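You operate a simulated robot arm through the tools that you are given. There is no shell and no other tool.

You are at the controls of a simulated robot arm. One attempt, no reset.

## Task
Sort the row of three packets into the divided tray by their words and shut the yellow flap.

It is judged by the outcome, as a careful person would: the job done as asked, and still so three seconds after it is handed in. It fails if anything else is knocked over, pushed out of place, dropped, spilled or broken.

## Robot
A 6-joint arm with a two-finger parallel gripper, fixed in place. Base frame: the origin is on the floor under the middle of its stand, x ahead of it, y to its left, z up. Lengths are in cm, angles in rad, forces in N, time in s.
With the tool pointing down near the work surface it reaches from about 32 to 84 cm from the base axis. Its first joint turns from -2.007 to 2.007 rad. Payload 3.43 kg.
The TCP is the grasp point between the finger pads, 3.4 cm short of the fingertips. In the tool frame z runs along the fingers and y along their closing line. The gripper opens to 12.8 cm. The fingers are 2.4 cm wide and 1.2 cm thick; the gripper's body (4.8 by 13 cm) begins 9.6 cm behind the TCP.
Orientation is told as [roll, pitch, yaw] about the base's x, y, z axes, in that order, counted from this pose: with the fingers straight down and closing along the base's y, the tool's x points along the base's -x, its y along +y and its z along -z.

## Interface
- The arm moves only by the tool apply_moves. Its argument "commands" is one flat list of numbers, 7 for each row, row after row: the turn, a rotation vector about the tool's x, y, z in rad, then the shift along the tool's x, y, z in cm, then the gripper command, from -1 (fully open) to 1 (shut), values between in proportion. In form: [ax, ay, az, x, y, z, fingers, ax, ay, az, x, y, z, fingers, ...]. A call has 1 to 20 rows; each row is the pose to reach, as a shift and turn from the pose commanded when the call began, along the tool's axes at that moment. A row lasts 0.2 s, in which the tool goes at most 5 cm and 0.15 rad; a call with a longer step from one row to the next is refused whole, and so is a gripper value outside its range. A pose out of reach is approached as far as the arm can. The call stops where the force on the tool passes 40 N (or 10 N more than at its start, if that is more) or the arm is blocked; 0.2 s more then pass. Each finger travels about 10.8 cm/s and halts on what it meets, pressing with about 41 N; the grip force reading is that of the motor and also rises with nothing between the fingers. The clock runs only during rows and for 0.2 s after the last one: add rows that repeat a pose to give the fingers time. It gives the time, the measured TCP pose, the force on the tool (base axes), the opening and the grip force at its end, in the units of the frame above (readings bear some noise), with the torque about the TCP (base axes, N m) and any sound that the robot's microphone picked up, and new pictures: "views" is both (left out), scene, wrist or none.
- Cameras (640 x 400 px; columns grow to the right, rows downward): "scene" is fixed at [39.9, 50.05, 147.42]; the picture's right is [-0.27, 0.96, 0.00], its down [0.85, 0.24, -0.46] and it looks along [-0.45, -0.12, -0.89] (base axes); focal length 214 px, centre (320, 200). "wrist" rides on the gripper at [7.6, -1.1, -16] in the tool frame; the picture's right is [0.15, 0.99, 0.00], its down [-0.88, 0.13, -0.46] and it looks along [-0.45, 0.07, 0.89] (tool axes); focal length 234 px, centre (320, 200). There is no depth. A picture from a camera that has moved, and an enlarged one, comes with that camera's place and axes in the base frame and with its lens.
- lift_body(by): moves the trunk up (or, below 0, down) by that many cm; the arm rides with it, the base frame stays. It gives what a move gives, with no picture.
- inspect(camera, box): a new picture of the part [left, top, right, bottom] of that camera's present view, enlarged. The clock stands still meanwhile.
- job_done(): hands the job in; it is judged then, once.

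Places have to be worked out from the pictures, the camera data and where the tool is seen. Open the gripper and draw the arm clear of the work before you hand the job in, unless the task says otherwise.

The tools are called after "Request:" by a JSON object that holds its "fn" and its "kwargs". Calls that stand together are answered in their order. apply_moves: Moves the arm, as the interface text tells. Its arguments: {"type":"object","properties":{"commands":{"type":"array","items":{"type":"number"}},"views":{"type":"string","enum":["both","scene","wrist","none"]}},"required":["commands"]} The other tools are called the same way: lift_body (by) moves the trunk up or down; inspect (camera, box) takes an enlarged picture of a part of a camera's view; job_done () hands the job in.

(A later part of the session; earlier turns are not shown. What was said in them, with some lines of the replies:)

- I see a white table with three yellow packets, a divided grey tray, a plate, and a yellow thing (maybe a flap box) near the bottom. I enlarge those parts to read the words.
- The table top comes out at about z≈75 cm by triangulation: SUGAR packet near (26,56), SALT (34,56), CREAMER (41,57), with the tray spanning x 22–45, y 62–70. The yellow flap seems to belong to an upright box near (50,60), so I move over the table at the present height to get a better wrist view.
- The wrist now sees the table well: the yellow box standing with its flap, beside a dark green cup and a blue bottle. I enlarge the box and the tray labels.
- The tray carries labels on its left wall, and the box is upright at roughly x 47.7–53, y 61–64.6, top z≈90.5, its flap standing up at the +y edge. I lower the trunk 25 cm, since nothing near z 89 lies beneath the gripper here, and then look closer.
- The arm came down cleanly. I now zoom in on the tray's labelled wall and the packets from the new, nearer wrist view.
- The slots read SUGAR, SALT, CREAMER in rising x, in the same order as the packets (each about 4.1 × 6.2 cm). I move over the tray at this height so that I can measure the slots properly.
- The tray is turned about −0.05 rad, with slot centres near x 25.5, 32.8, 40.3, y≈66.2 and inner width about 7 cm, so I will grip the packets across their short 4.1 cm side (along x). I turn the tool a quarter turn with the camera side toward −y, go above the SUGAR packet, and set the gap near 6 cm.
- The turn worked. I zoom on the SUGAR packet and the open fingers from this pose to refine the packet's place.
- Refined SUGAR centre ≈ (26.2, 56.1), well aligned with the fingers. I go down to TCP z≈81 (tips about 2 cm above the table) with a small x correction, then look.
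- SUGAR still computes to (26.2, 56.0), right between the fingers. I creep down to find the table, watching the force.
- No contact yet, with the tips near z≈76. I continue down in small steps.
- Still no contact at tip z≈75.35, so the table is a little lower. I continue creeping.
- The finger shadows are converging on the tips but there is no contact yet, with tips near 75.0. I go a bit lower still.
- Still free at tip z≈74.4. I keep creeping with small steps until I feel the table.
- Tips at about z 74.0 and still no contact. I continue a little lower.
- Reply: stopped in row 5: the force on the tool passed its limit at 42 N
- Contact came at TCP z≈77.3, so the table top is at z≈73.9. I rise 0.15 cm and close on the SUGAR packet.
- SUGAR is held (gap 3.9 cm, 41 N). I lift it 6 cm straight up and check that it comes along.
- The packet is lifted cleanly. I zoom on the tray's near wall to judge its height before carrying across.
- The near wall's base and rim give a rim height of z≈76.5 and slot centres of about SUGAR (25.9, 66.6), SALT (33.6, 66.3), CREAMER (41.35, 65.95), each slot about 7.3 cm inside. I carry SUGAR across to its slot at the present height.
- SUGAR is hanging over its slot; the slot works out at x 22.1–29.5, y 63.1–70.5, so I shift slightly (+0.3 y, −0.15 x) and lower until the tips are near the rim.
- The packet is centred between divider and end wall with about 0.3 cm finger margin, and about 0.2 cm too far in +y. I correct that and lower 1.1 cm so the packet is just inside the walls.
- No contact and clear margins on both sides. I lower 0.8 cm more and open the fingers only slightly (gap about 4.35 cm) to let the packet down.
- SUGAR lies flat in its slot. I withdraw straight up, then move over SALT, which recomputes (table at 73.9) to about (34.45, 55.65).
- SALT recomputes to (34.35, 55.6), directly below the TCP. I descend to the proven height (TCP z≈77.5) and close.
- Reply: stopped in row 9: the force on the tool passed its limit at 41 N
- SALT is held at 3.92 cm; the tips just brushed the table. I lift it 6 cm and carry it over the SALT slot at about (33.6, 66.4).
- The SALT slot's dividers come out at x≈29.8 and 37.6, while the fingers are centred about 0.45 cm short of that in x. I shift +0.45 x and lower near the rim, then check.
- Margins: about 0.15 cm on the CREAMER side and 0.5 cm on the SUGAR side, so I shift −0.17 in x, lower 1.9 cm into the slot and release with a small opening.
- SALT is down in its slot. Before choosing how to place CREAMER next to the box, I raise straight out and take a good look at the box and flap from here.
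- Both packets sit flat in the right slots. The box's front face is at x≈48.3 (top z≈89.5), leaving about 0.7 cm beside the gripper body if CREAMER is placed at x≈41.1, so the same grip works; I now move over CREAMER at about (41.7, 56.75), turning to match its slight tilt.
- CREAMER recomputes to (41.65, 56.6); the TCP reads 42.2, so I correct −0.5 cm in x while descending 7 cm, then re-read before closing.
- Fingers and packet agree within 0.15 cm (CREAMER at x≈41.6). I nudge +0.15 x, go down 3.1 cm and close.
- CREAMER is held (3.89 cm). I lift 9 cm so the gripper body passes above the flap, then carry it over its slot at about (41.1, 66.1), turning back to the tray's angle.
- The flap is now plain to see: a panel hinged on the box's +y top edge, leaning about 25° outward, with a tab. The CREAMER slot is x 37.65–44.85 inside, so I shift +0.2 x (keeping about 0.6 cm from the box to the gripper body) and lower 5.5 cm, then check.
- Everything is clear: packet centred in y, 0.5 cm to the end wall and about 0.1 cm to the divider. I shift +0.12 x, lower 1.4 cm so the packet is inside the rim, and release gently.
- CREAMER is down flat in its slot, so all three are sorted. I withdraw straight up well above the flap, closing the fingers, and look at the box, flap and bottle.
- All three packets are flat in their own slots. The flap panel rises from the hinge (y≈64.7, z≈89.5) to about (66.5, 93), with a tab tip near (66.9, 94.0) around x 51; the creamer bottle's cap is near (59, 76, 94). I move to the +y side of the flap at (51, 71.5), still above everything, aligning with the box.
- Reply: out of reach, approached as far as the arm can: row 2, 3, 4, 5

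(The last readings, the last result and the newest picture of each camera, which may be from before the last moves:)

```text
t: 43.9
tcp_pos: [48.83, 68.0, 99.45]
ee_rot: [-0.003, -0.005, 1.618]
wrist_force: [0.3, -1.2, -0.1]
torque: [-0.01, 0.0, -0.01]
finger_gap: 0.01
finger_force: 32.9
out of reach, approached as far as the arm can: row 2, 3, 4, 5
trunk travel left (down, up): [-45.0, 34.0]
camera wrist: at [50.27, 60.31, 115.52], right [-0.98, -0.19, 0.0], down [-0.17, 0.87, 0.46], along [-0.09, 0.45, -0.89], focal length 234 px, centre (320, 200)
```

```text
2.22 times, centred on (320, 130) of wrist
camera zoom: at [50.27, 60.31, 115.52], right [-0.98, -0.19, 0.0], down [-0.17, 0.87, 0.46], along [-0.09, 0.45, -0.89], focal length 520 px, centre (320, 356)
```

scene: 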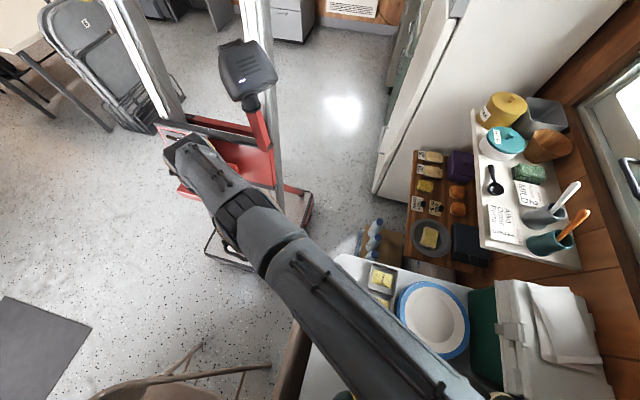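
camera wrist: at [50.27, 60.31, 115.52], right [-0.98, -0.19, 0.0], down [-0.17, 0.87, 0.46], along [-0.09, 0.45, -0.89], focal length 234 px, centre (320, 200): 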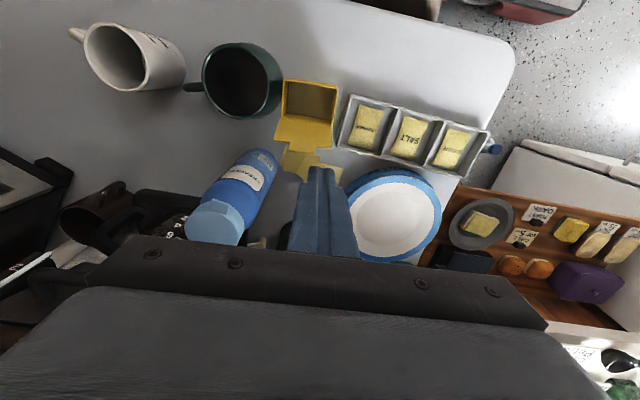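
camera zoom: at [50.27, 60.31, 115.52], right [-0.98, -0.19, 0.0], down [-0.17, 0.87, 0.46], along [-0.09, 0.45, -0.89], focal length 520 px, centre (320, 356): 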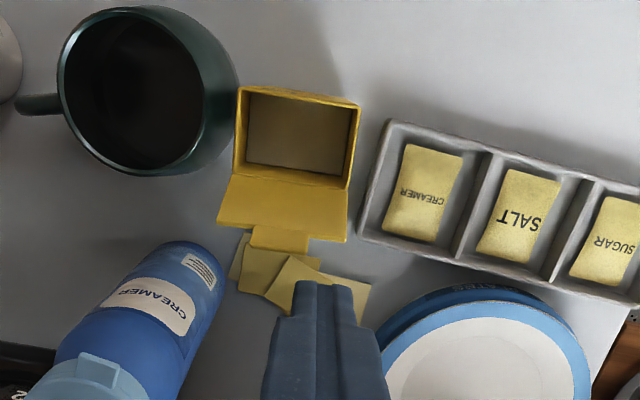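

The arm is at its reach limit there (about 84 cm), so I change plan: turn the gripper so it closes along y and opens wide, so the outer finger reaches the flap's +y side while the TCP stays nearer. I back off −y by 8 cm and turn back at this height (tips at 96, above everything).

Request:
{"fn": "apply_moves", "kwargs": {"commands": [0, 0, 0.0, 2, 0.1, 0, 1, 0, 0, 0.14, 4, 0.2, 0, 1, 0, 0, 0.28, 6, 0.3, 0, 1, 0, 0, 0.42, 8, 0.38, 0, 1, 0, 0, 0.56, 8, 0.38, 0, 1, 0, 0, 0.7, 8, 0.38, 0, 1, 0, 0, 0.84, 8, 0.38, 0, 0.6, 0, 0, 0.98, 8, 0.38, 0, 0.2, 0, 0, 1.12, 8, 0.38, 0, -0.2, 0, 0, 1.26, 8, 0.38, 0, -0.6, 0, 0, 1.4, 8, 0.38, 0, -1, 0, 0, 1.54, 8, 0.38, 0, -1, 0, 0, 1.572, 8, 0.38, 0, -1, 0, 0, 1.572, 8, 0.38, 0, -1], "views": "both"}}

Request:
{"fn": "inspect", "kwargs": {"camera": "wrist", "box": [200, 60, 440, 230]}}

```text
t: 46.9
tcp_pos: [49.07, 59.4, 98.96]
ee_rot: [0.006, -0.003, 0.046]
wrist_force: [-0.5, 0.0, -0.2]
torque: [0.02, 0.0, 0.03]
finger_gap: 12.81
finger_force: 0.1
trunk travel left (down, up): [-45.0, 34.0]
camera wrist: at [41.59, 57.94, 115.11], right [-0.19, 0.98, 0.01], down [0.87, 0.17, 0.46], along [0.45, 0.09, -0.89], focal length 234 px, centre (320, 200)
```

scene: 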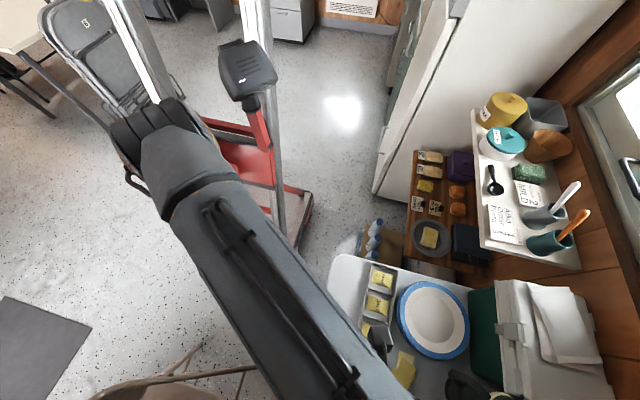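
wrist: 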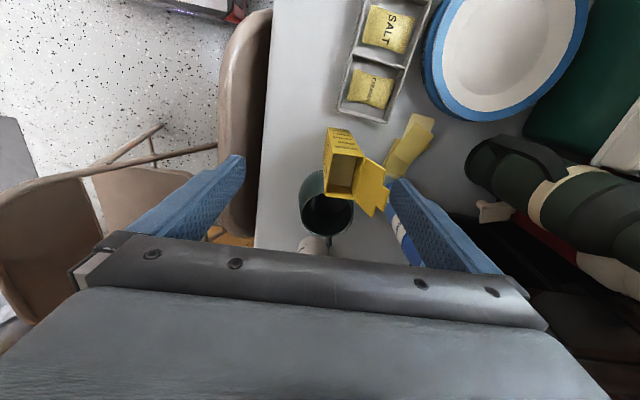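

```text
2.35 times, centred on (320, 145) of wrist
camera zoom: at [41.59, 57.94, 115.11], right [-0.19, 0.98, 0.01], down [0.87, 0.17, 0.46], along [0.45, 0.09, -0.89], focal length 551 px, centre (320, 329)
```

zoom: 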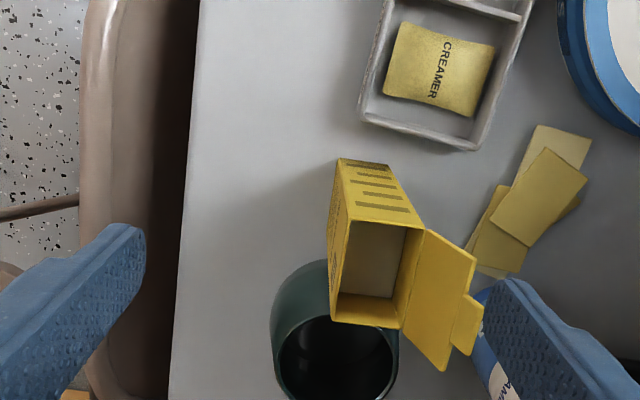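

Now at (49.1, 59.4, 99.0) with the fingers wide open; the tab tip computes to (50–52.4, 66.65, 94.0). I shift so the outer finger is at x≈51, inner face y≈67.8, clear outside the tab, then lower so its tip is near z 91.6.

Request:
{"fn": "apply_moves", "kwargs": {"commands": [0, 0, 0, -1.2, 0.95, 0, -1, 0, 0, 0, -2.42, 1.95, 0, -1, 0, 0, 0, -2.42, 1.95, 0, -1], "views": "wrist"}}

Request:
{"fn": "inspect", "kwargs": {"camera": "wrist", "box": [240, 60, 440, 220]}}

```text
t: 47.7
tcp_pos: [51.35, 61.59, 99.07]
ee_rot: [0.005, 0.001, 0.046]
wrist_force: [1.3, -0.4, -1.0]
torque: [0.01, -0.02, 0.04]
finger_gap: 12.78
finger_force: 0.0
trunk travel left (down, up): [-45.0, 34.0]
camera wrist: at [43.85, 59.98, 115.08], right [-0.19, 0.98, 0.0], down [0.87, 0.17, 0.46], along [0.45, 0.09, -0.89], focal length 234 px, centre (320, 200)
```

wrist: 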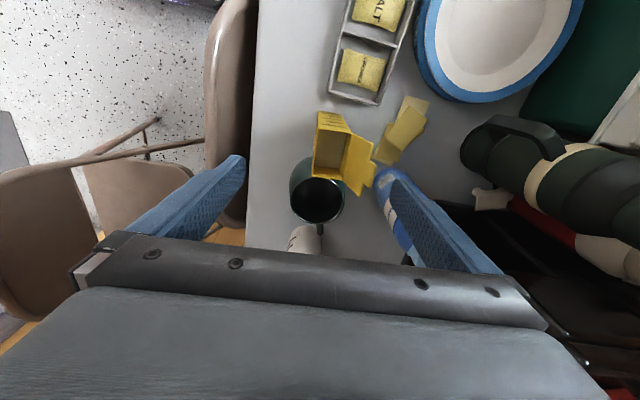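

```text
2.50 times, centred on (340, 140) of wrist
camera zoom: at [43.85, 59.98, 115.08], right [-0.19, 0.98, 0.0], down [0.87, 0.17, 0.46], along [0.45, 0.09, -0.89], focal length 585 px, centre (270, 350)
```

zoom: 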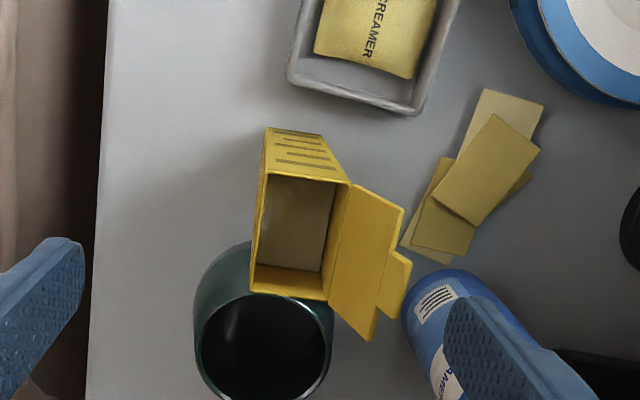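

The outer finger's inner face is at y≈67.8, about 1.1 cm outside the tab, and nothing lies beneath it. I lower 4 cm.

Request:
{"fn": "apply_moves", "kwargs": {"commands": [0, 0, 0, 0, 0, 1.3, -1, 0, 0, 0, 0, 0, 2.6, -1, 0, 0, 0, 0, 0, 4.0, -1, 0, 0, 0, 0, 0, 4.0, -1], "views": "both"}}

Request:
{"fn": "inspect", "kwargs": {"camera": "wrist", "box": [240, 80, 440, 240]}}

Request:
{"fn": "inspect", "kwargs": {"camera": "scene", "box": [320, 280, 480, 400]}}

```text
t: 48.7
tcp_pos: [51.46, 61.64, 94.93]
ee_rot: [0.003, -0.001, 0.046]
wrist_force: [-0.3, -0.3, 0.8]
torque: [0.02, -0.01, 0.0]
finger_gap: 12.78
finger_force: 0.1
trunk travel left (down, up): [-45.0, 34.0]
camera wrist: at [43.94, 60.01, 111.0], right [-0.19, 0.98, 0.01], down [0.87, 0.17, 0.46], along [0.45, 0.09, -0.89], focal length 234 px, centre (320, 200)
```

scene: 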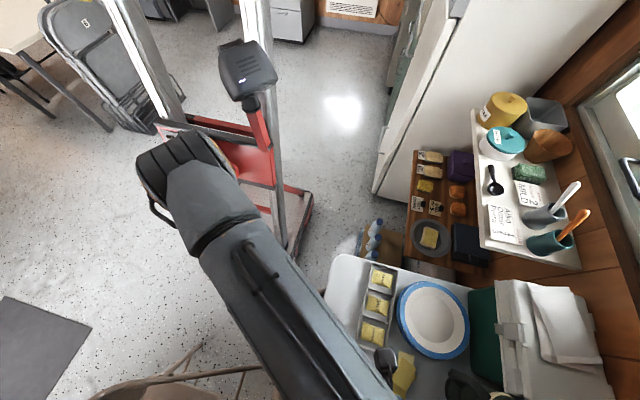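
wrist: 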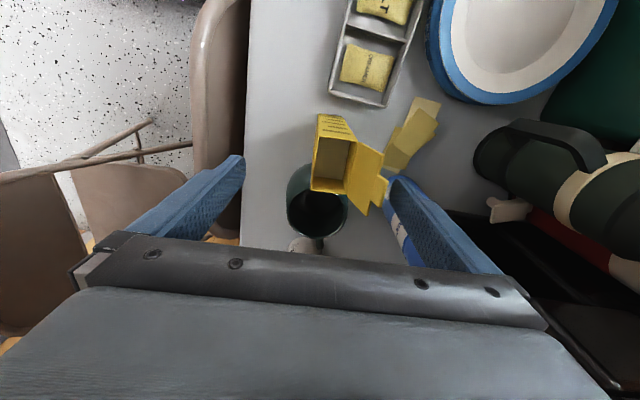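

```text
2.50 times, centred on (340, 160) of wrist
camera zoom: at [43.94, 60.01, 111.0], right [-0.19, 0.98, 0.01], down [0.87, 0.17, 0.46], along [0.45, 0.09, -0.89], focal length 585 px, centre (270, 300)
```

zoom: 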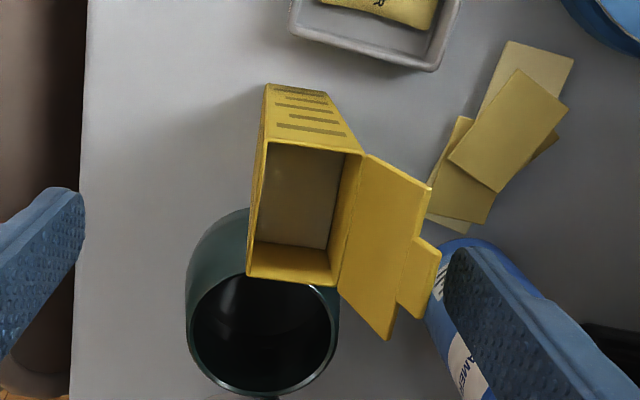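

```text
3.33 times, centred on (400, 340) of scene
camera zoom: at [39.9, 50.05, 147.42], right [-0.27, 0.96, 0.0], down [0.85, 0.24, -0.46], along [-0.45, -0.12, -0.89], focal length 715 px, centre (53, -267)
```

zoom: 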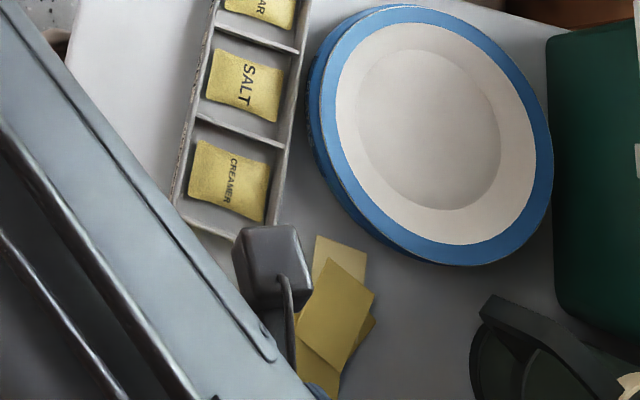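

The outer finger stands just outside the tab. I push slowly in −y by 2.4 cm in 0.3 cm steps and see whether the flap turns without disturbing the box.

Request:
{"fn": "apply_moves", "kwargs": {"commands": [0, 0, 0, 0, -0.3, 0, -1, 0, 0, 0, 0, -0.6, 0, -1, 0, 0, 0, 0, -0.9, 0, -1, 0, 0, 0, 0, -1.2, 0, -1, 0, 0, 0, 0, -1.5, 0, -1, 0, 0, 0, 0, -1.8, 0, -1, 0, 0, 0, 0, -2.1, 0, -1, 0, 0, 0, 0, -2.4, 0, -1], "views": "wrist"}}

Request:
{"fn": "inspect", "kwargs": {"camera": "wrist", "box": [240, 80, 440, 240]}}

```text
t: 50.5
tcp_pos: [51.44, 59.31, 95.02]
ee_rot: [0.004, -0.002, 0.045]
wrist_force: [-0.3, 0.3, 0.3]
torque: [-0.02, -0.04, -0.02]
finger_gap: 12.81
finger_force: 0.2
trunk travel left (down, up): [-45.0, 34.0]
camera wrist: at [44.05, 57.63, 111.0], right [-0.19, 0.98, 0.01], down [0.87, 0.17, 0.46], along [0.45, 0.09, -0.89], focal length 234 px, centre (320, 200)
```

wrist: 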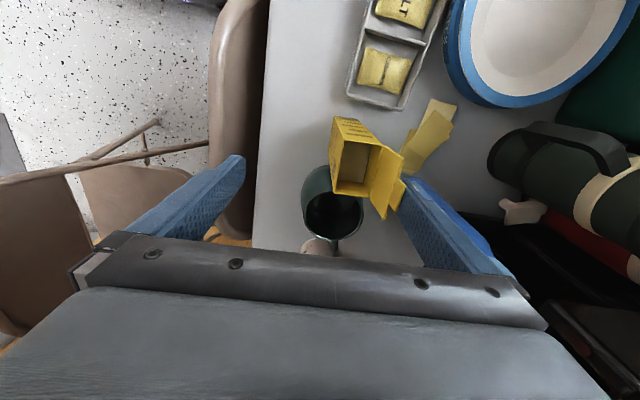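

```text
2.50 times, centred on (340, 160) of wrist
camera zoom: at [44.05, 57.63, 111.0], right [-0.19, 0.98, 0.01], down [0.87, 0.17, 0.46], along [0.45, 0.09, -0.89], focal length 585 px, centre (270, 300)
```

zoom: 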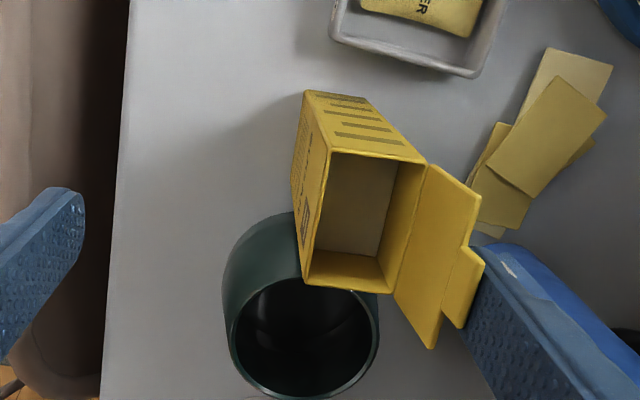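

The flap turns freely and the box has not shifted. I keep pushing −y another 2.1 cm to bring the flap past upright.

Request:
{"fn": "apply_moves", "kwargs": {"commands": [0, 0, 0, 0, -0.3, 0, -1, 0, 0, 0, 0, -0.6, 0, -1, 0, 0, 0, 0, -0.9, 0, -1, 0, 0, 0, 0, -1.2, 0, -1, 0, 0, 0, 0, -1.5, 0, -1, 0, 0, 0, 0, -1.8, 0, -1, 0, 0, 0, 0, -2.1, 0, -1], "views": "wrist"}}

Request:
{"fn": "inspect", "kwargs": {"camera": "wrist", "box": [260, 80, 460, 240]}}

```text
t: 52.1
tcp_pos: [51.65, 57.14, 95.04]
ee_rot: [0.005, -0.002, 0.045]
wrist_force: [-0.3, 0.4, 0.3]
torque: [0.02, -0.02, -0.02]
finger_gap: 12.81
finger_force: 0.0
trunk travel left (down, up): [-45.0, 34.0]
camera wrist: at [44.13, 55.62, 111.05], right [-0.19, 0.98, 0.01], down [0.87, 0.17, 0.46], along [0.45, 0.09, -0.89], focal length 234 px, centre (320, 200)
```

wrist: 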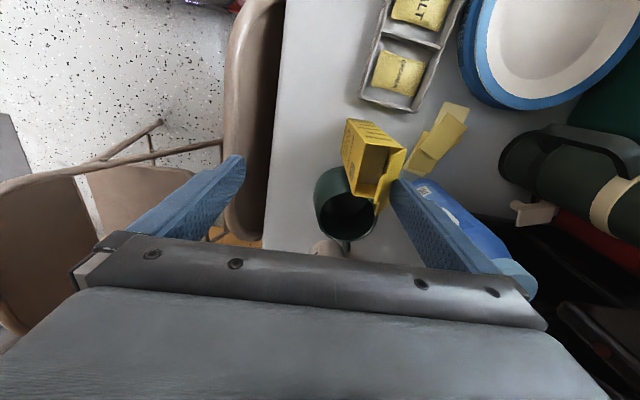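

```text
2.50 times, centred on (360, 160) of wrist
camera zoom: at [44.13, 55.62, 111.05], right [-0.19, 0.98, 0.01], down [0.87, 0.17, 0.46], along [0.45, 0.09, -0.89], focal length 585 px, centre (220, 300)
```

zoom: 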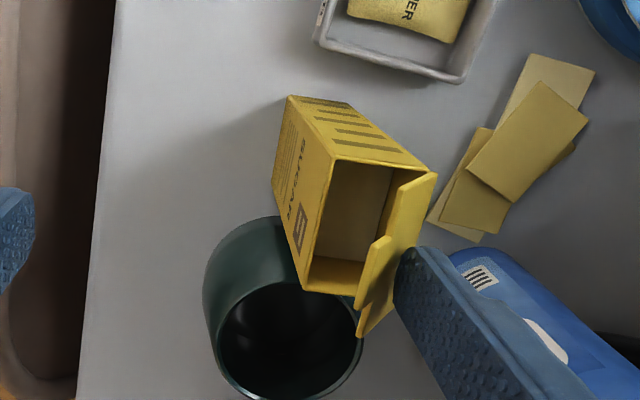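

The flap is past upright and stays against the finger; the box is still in place at (48.5, 60.6). I push on another 1.8 cm over the box top.

Request:
{"fn": "apply_moves", "kwargs": {"commands": [0, 0, 0, 0, -0.3, 0, -1, 0, 0, 0, 0, -0.6, 0, -1, 0, 0, 0, 0, -0.9, 0, -1, 0, 0, 0, 0, -1.2, 0, -1, 0, 0, 0, 0, -1.5, 0, -1, 0, 0, 0, 0, -1.8, 0, -1], "views": "wrist"}}

Request:
{"fn": "inspect", "kwargs": {"camera": "wrist", "box": [280, 80, 480, 240]}}

```text
t: 53.5
tcp_pos: [51.63, 55.36, 95.04]
ee_rot: [0.004, -0.001, 0.046]
wrist_force: [-0.1, -0.5, -0.3]
torque: [-0.01, -0.01, 0.01]
finger_gap: 12.81
finger_force: 0.0
trunk travel left (down, up): [-45.0, 34.0]
camera wrist: at [44.23, 53.74, 111.01], right [-0.19, 0.98, 0.01], down [0.87, 0.17, 0.46], along [0.45, 0.09, -0.89], focal length 234 px, centre (320, 200)
```

wrist: 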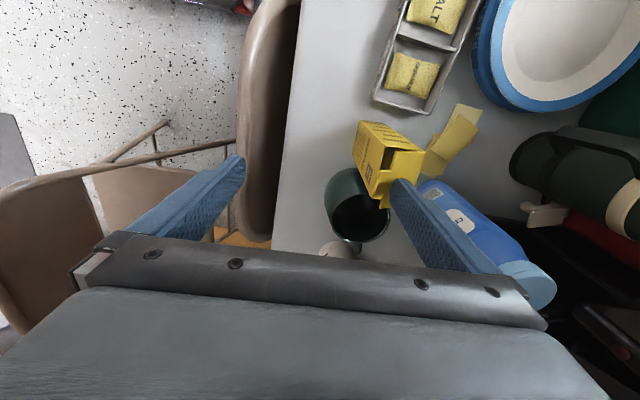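

```text
2.50 times, centred on (380, 160) of wrist
camera zoom: at [44.23, 53.74, 111.01], right [-0.19, 0.98, 0.01], down [0.87, 0.17, 0.46], along [0.45, 0.09, -0.89], focal length 585 px, centre (170, 300)
```

zoom: 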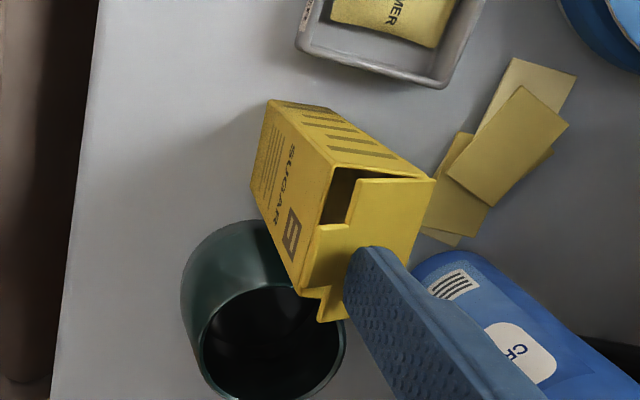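

The flap is roughly halfway down over the opening and the box is still steady. I now press it down: lower the finger 1.2 cm with a small −y motion.

Request:
{"fn": "apply_moves", "kwargs": {"commands": [0, 0, 0, 0, -0.1, 0.3, -1, 0, 0, 0, 0, -0.2, 0.6, -1, 0, 0, 0, 0, -0.2, 0.9, -1, 0, 0, 0, 0, -0.2, 1.2, -1, 0, 0, 0, 0, -0.2, 1.2, -1], "views": "wrist"}}

Request:
{"fn": "inspect", "kwargs": {"camera": "wrist", "box": [280, 80, 480, 240]}}

```text
t: 54.7
tcp_pos: [51.77, 55.18, 93.66]
ee_rot: [0.006, -0.002, 0.045]
wrist_force: [-0.3, -0.3, -0.6]
torque: [-0.03, -0.01, 0.0]
finger_gap: 12.8
finger_force: 0.0
trunk travel left (down, up): [-45.0, 34.0]
camera wrist: at [44.24, 53.46, 109.79], right [-0.19, 0.98, 0.01], down [0.87, 0.17, 0.46], along [0.45, 0.09, -0.89], focal length 234 px, centre (320, 200)
```

wrist: 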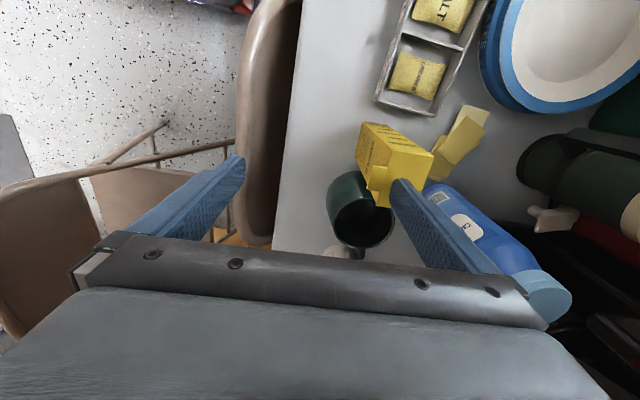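

```text
2.50 times, centred on (380, 160) of wrist
camera zoom: at [44.24, 53.46, 109.79], right [-0.19, 0.98, 0.01], down [0.87, 0.17, 0.46], along [0.45, 0.09, -0.89], focal length 585 px, centre (170, 300)
```

zoom: 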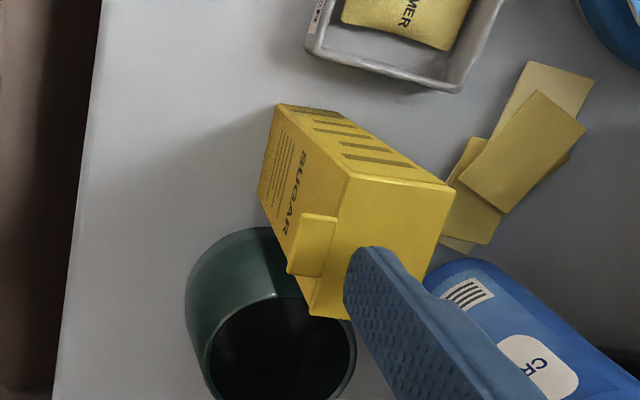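

The flap is nearly flat on the box with its tab over the far edge. I press down in small steps and read the force.

Request:
{"fn": "apply_moves", "kwargs": {"commands": [0, 0, 0, 0, 0, 0.15, -1, 0, 0, 0, 0, 0, 0.3, -1, 0, 0, 0, 0, 0, 0.3, -1], "views": "wrist"}}

Request:
{"fn": "inspect", "kwargs": {"camera": "wrist", "box": [320, 100, 460, 220]}}

```text
t: 55.5
tcp_pos: [51.55, 55.08, 93.54]
ee_rot: [0.005, 0.0, 0.046]
wrist_force: [0.1, 0.8, 0.4]
torque: [0.0, 0.03, 0.01]
finger_gap: 12.83
finger_force: 0.2
trunk travel left (down, up): [-45.0, 34.0]
camera wrist: at [44.17, 53.51, 109.54], right [-0.19, 0.98, 0.0], down [0.87, 0.17, 0.46], along [0.45, 0.09, -0.89], focal length 234 px, centre (320, 200)
```

wrist: 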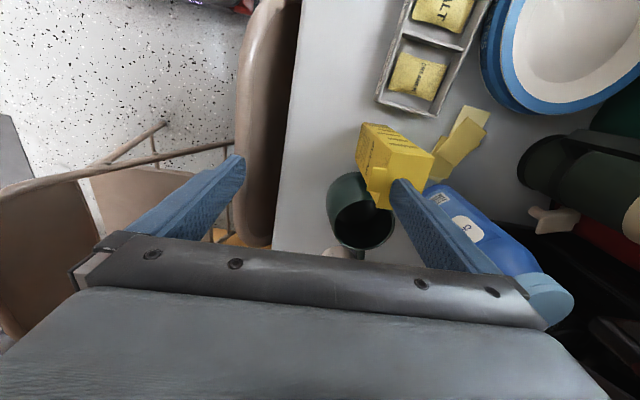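

```text
3.33 times, centred on (390, 160) of wrist
camera zoom: at [44.17, 53.51, 109.54], right [-0.19, 0.98, 0.0], down [0.87, 0.17, 0.46], along [0.45, 0.09, -0.89], focal length 781 px, centre (87, 333)
```

zoom: 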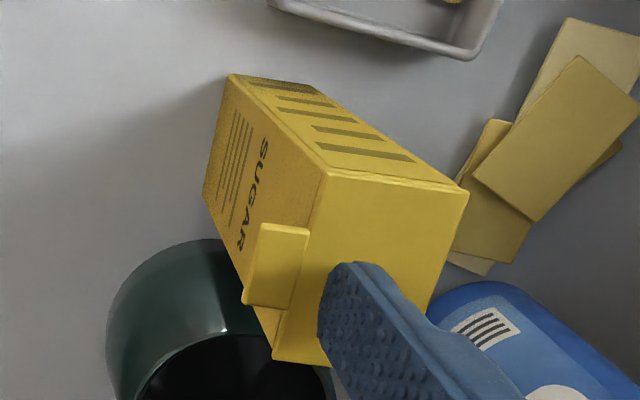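

Little force yet, so the flap may still be a few degrees up. I press down a further 0.5 cm in fine steps.

Request:
{"fn": "apply_moves", "kwargs": {"commands": [0, 0, 0, 0, 0, 0.12, -1, 0, 0, 0, 0, 0, 0.24, -1, 0, 0, 0, 0, 0, 0.36, -1, 0, 0, 0, 0, 0, 0.36, -1], "views": "wrist"}}

Request:
{"fn": "inspect", "kwargs": {"camera": "wrist", "box": [320, 100, 460, 220]}}

```text
t: 56.5
tcp_pos: [51.56, 55.07, 93.24]
ee_rot: [0.004, 0.0, 0.047]
wrist_force: [1.4, 1.7, 5.1]
torque: [0.37, 0.0, -0.01]
finger_gap: 12.8
finger_force: 0.0
trunk travel left (down, up): [-45.0, 34.0]
camera wrist: at [44.22, 53.45, 109.24], right [-0.19, 0.98, 0.01], down [0.87, 0.17, 0.46], along [0.45, 0.09, -0.89], focal length 234 px, centre (320, 200)
```

wrist: 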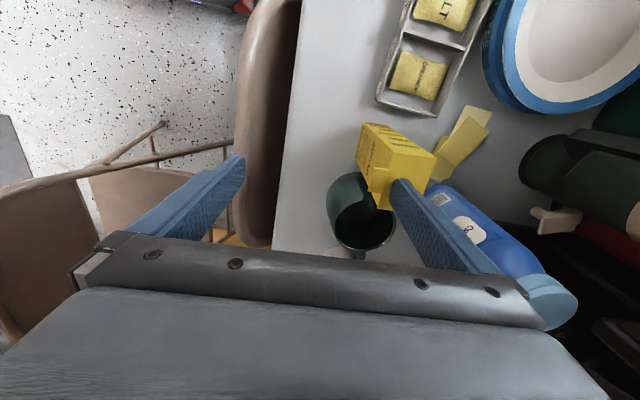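

```text
3.33 times, centred on (390, 160) of wrist
camera zoom: at [44.22, 53.45, 109.24], right [-0.19, 0.98, 0.01], down [0.87, 0.17, 0.46], along [0.45, 0.09, -0.89], focal length 781 px, centre (87, 333)
```

zoom: 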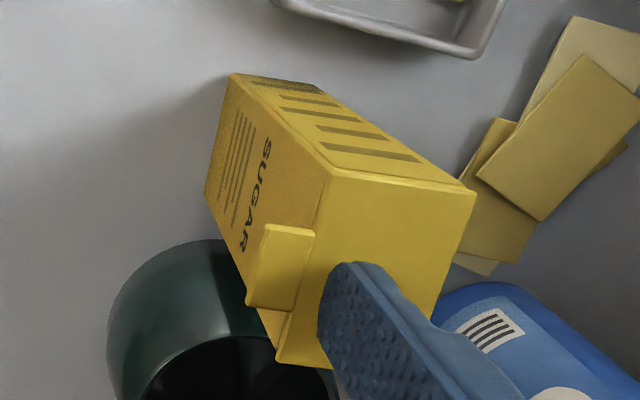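

The force rose to 5 N, so the flap is pressed home on the box. I lift the finger straight up and check that the flap stays shut.

Request:
{"fn": "apply_moves", "kwargs": {"commands": [0, 0, 0, 0, 0, 0.08, -1, 0, 0, 0, 0, 0, 0.08, -1, 0, 0, 0, 0, 0, -0.5, -1, 0, 0, 0, 0, 0, -2, -1, 0, 0, 0, 0, 0, -5, -1, 0, 0, 0, 0, -3, -8, -1, 0, 0, 0, 0, -3, -8, -1], "views": "both"}}

Request:
{"fn": "inspect", "kwargs": {"camera": "wrist", "box": [320, 80, 480, 220]}}

```text
t: 58.1
tcp_pos: [51.62, 51.89, 100.98]
ee_rot: [0.005, 0.0, 0.046]
wrist_force: [1.0, -0.4, -0.3]
torque: [0.01, -0.02, 0.0]
finger_gap: 12.8
finger_force: 0.0
trunk travel left (down, up): [-45.0, 34.0]
camera wrist: at [44.15, 50.26, 117.1], right [-0.19, 0.98, 0.0], down [0.87, 0.17, 0.46], along [0.45, 0.09, -0.89], focal length 234 px, centre (320, 200)
```

scene: 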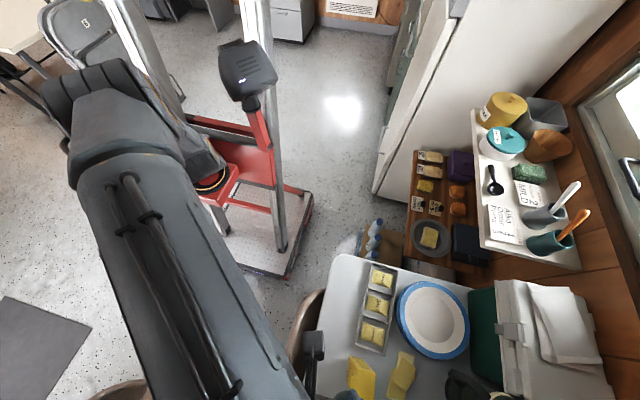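
wrist: 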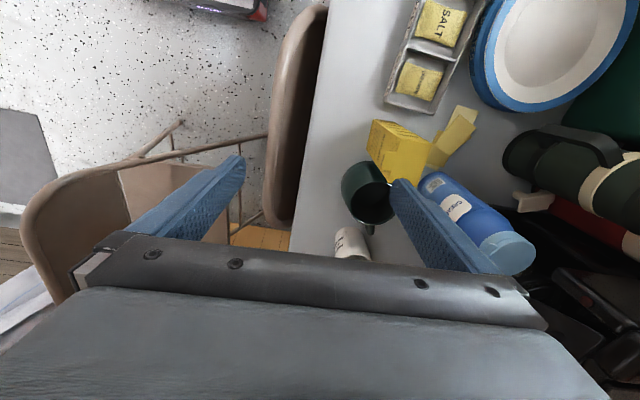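

```text
2.86 times, centred on (400, 150) of wrist
camera zoom: at [44.15, 50.26, 117.1], right [-0.19, 0.98, 0.0], down [0.87, 0.17, 0.46], along [0.45, 0.09, -0.89], focal length 669 px, centre (91, 343)
```

zoom: 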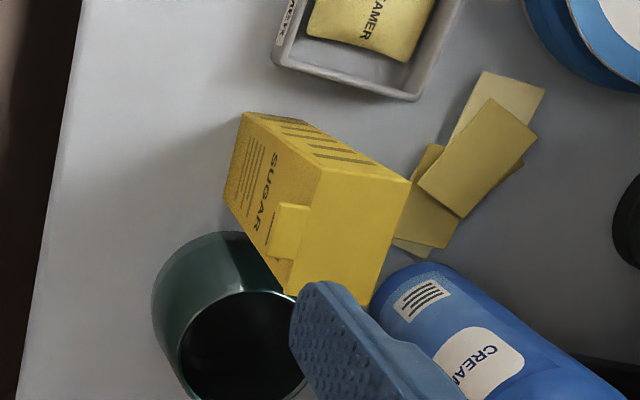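

The flap stays shut with the arm lifted away. I draw the arm back clear of the table to check everything from both cameras.

Request:
{"fn": "apply_moves", "kwargs": {"commands": [0, 0, 0, 3.1, -0.85, -2.2, -1, 0, 0, 0, 6.3, -1.7, -4.4, -1, 0, 0, 0, 9.4, -2.5, -6.6, -1, 0, 0, 0, 12.5, -3.4, -8.8, -1, 0, 0, 0, 15.6, -4.2, -11, -1, 0, 0, 0, 18.8, -5.1, -13, -1, 0, 0, 0, 21.9, -5.9, -14, -1, 0, 0, 0, 25.5, -6.5, -14, -1, 0, 0, 0, 29, -7, -14, -1, 0, 0, 0, 29, -7, -14, -1], "views": "both"}}

Request:
{"fn": "inspect", "kwargs": {"camera": "scene", "box": [320, 320, 440, 400]}}

Request:
{"fn": "inspect", "kwargs": {"camera": "scene", "box": [310, 245, 430, 345]}}

Request:
{"fn": "inspect", "kwargs": {"camera": "wrist", "box": [320, 100, 480, 240]}}

```text
t: 60.3
tcp_pos: [23.17, 43.43, 115.07]
ee_rot: [0.006, -0.002, 0.045]
wrist_force: [-0.3, -0.2, 0.4]
torque: [-0.01, 0.01, 0.01]
finger_gap: 12.82
finger_force: 0.0
trunk travel left (down, up): [-45.0, 34.0]
camera wrist: at [15.64, 41.8, 131.08], right [-0.19, 0.98, 0.01], down [0.87, 0.17, 0.46], along [0.45, 0.09, -0.89], focal length 234 px, centre (320, 200)
```

scene: 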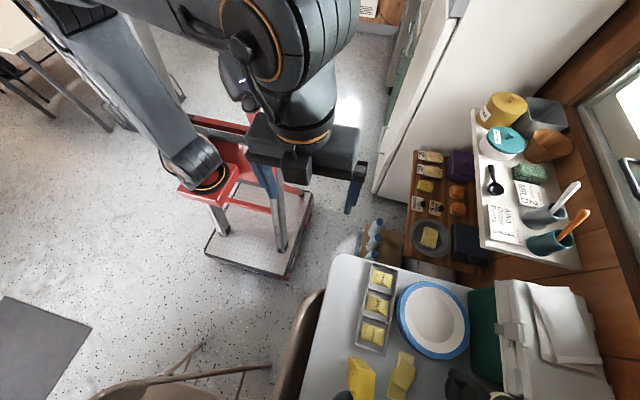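
wrist: 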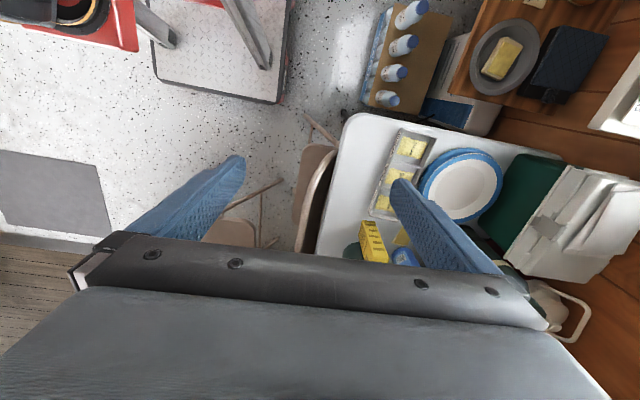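

```text
5.00 times, centred on (380, 360) of scene
camera zoom: at [39.9, 50.05, 147.42], right [-0.27, 0.96, 0.0], down [0.85, 0.24, -0.46], along [-0.45, -0.12, -0.89], focal length 1072 px, centre (20, -600)
```

zoom: 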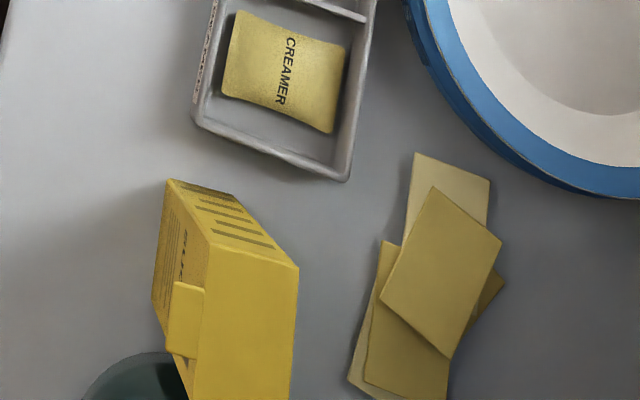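

```text
4.00 times, centred on (370, 295) of scene
camera zoom: at [39.9, 50.05, 147.42], right [-0.27, 0.96, 0.0], down [0.85, 0.24, -0.46], along [-0.45, -0.12, -0.89], focal length 858 px, centre (120, -180)
```

zoom: 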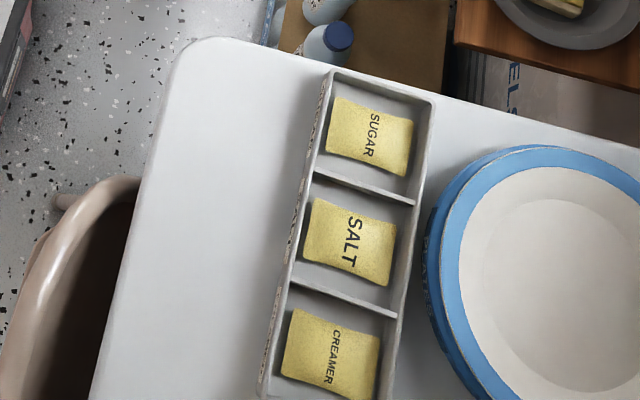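

```text
2.86 times, centred on (400, 170) of wrist
camera zoom: at [15.64, 41.8, 131.08], right [-0.19, 0.98, 0.01], down [0.87, 0.17, 0.46], along [0.45, 0.09, -0.89], focal length 669 px, centre (91, 286)
```

zoom: 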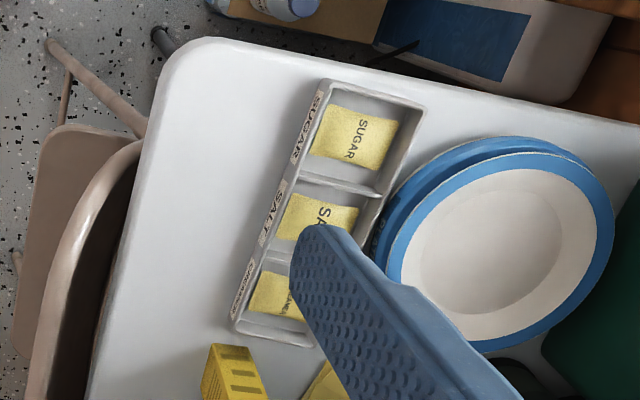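

All three packets lie in the slots matching their words. The tray and box are where they started, the flap is shut, and the arm is clear with the gripper open, so I hand in the job.

Request:
{"fn": "job_done", "kwargs": {}}

```text
The job is handed in.
```

The job is handed in. SUGAR, SALT and CREAMER each lie flat in the tray slot with the matching word, and the yellow flap on the sugar box is shut.

- **Flap:** it stayed shut after I lifted the finger away. Its tab lies over the box's outer edge rather than tucked inside.
- **Surroundings:** in the last pictures the tray and box were where they started, and I saw nothing else moved or knocked over. The fingertips touched the table twice while I was picking up packets, at about 40 N, with no visible effect.
- **Arm:** it is drawn back from the work, with the gripper open.
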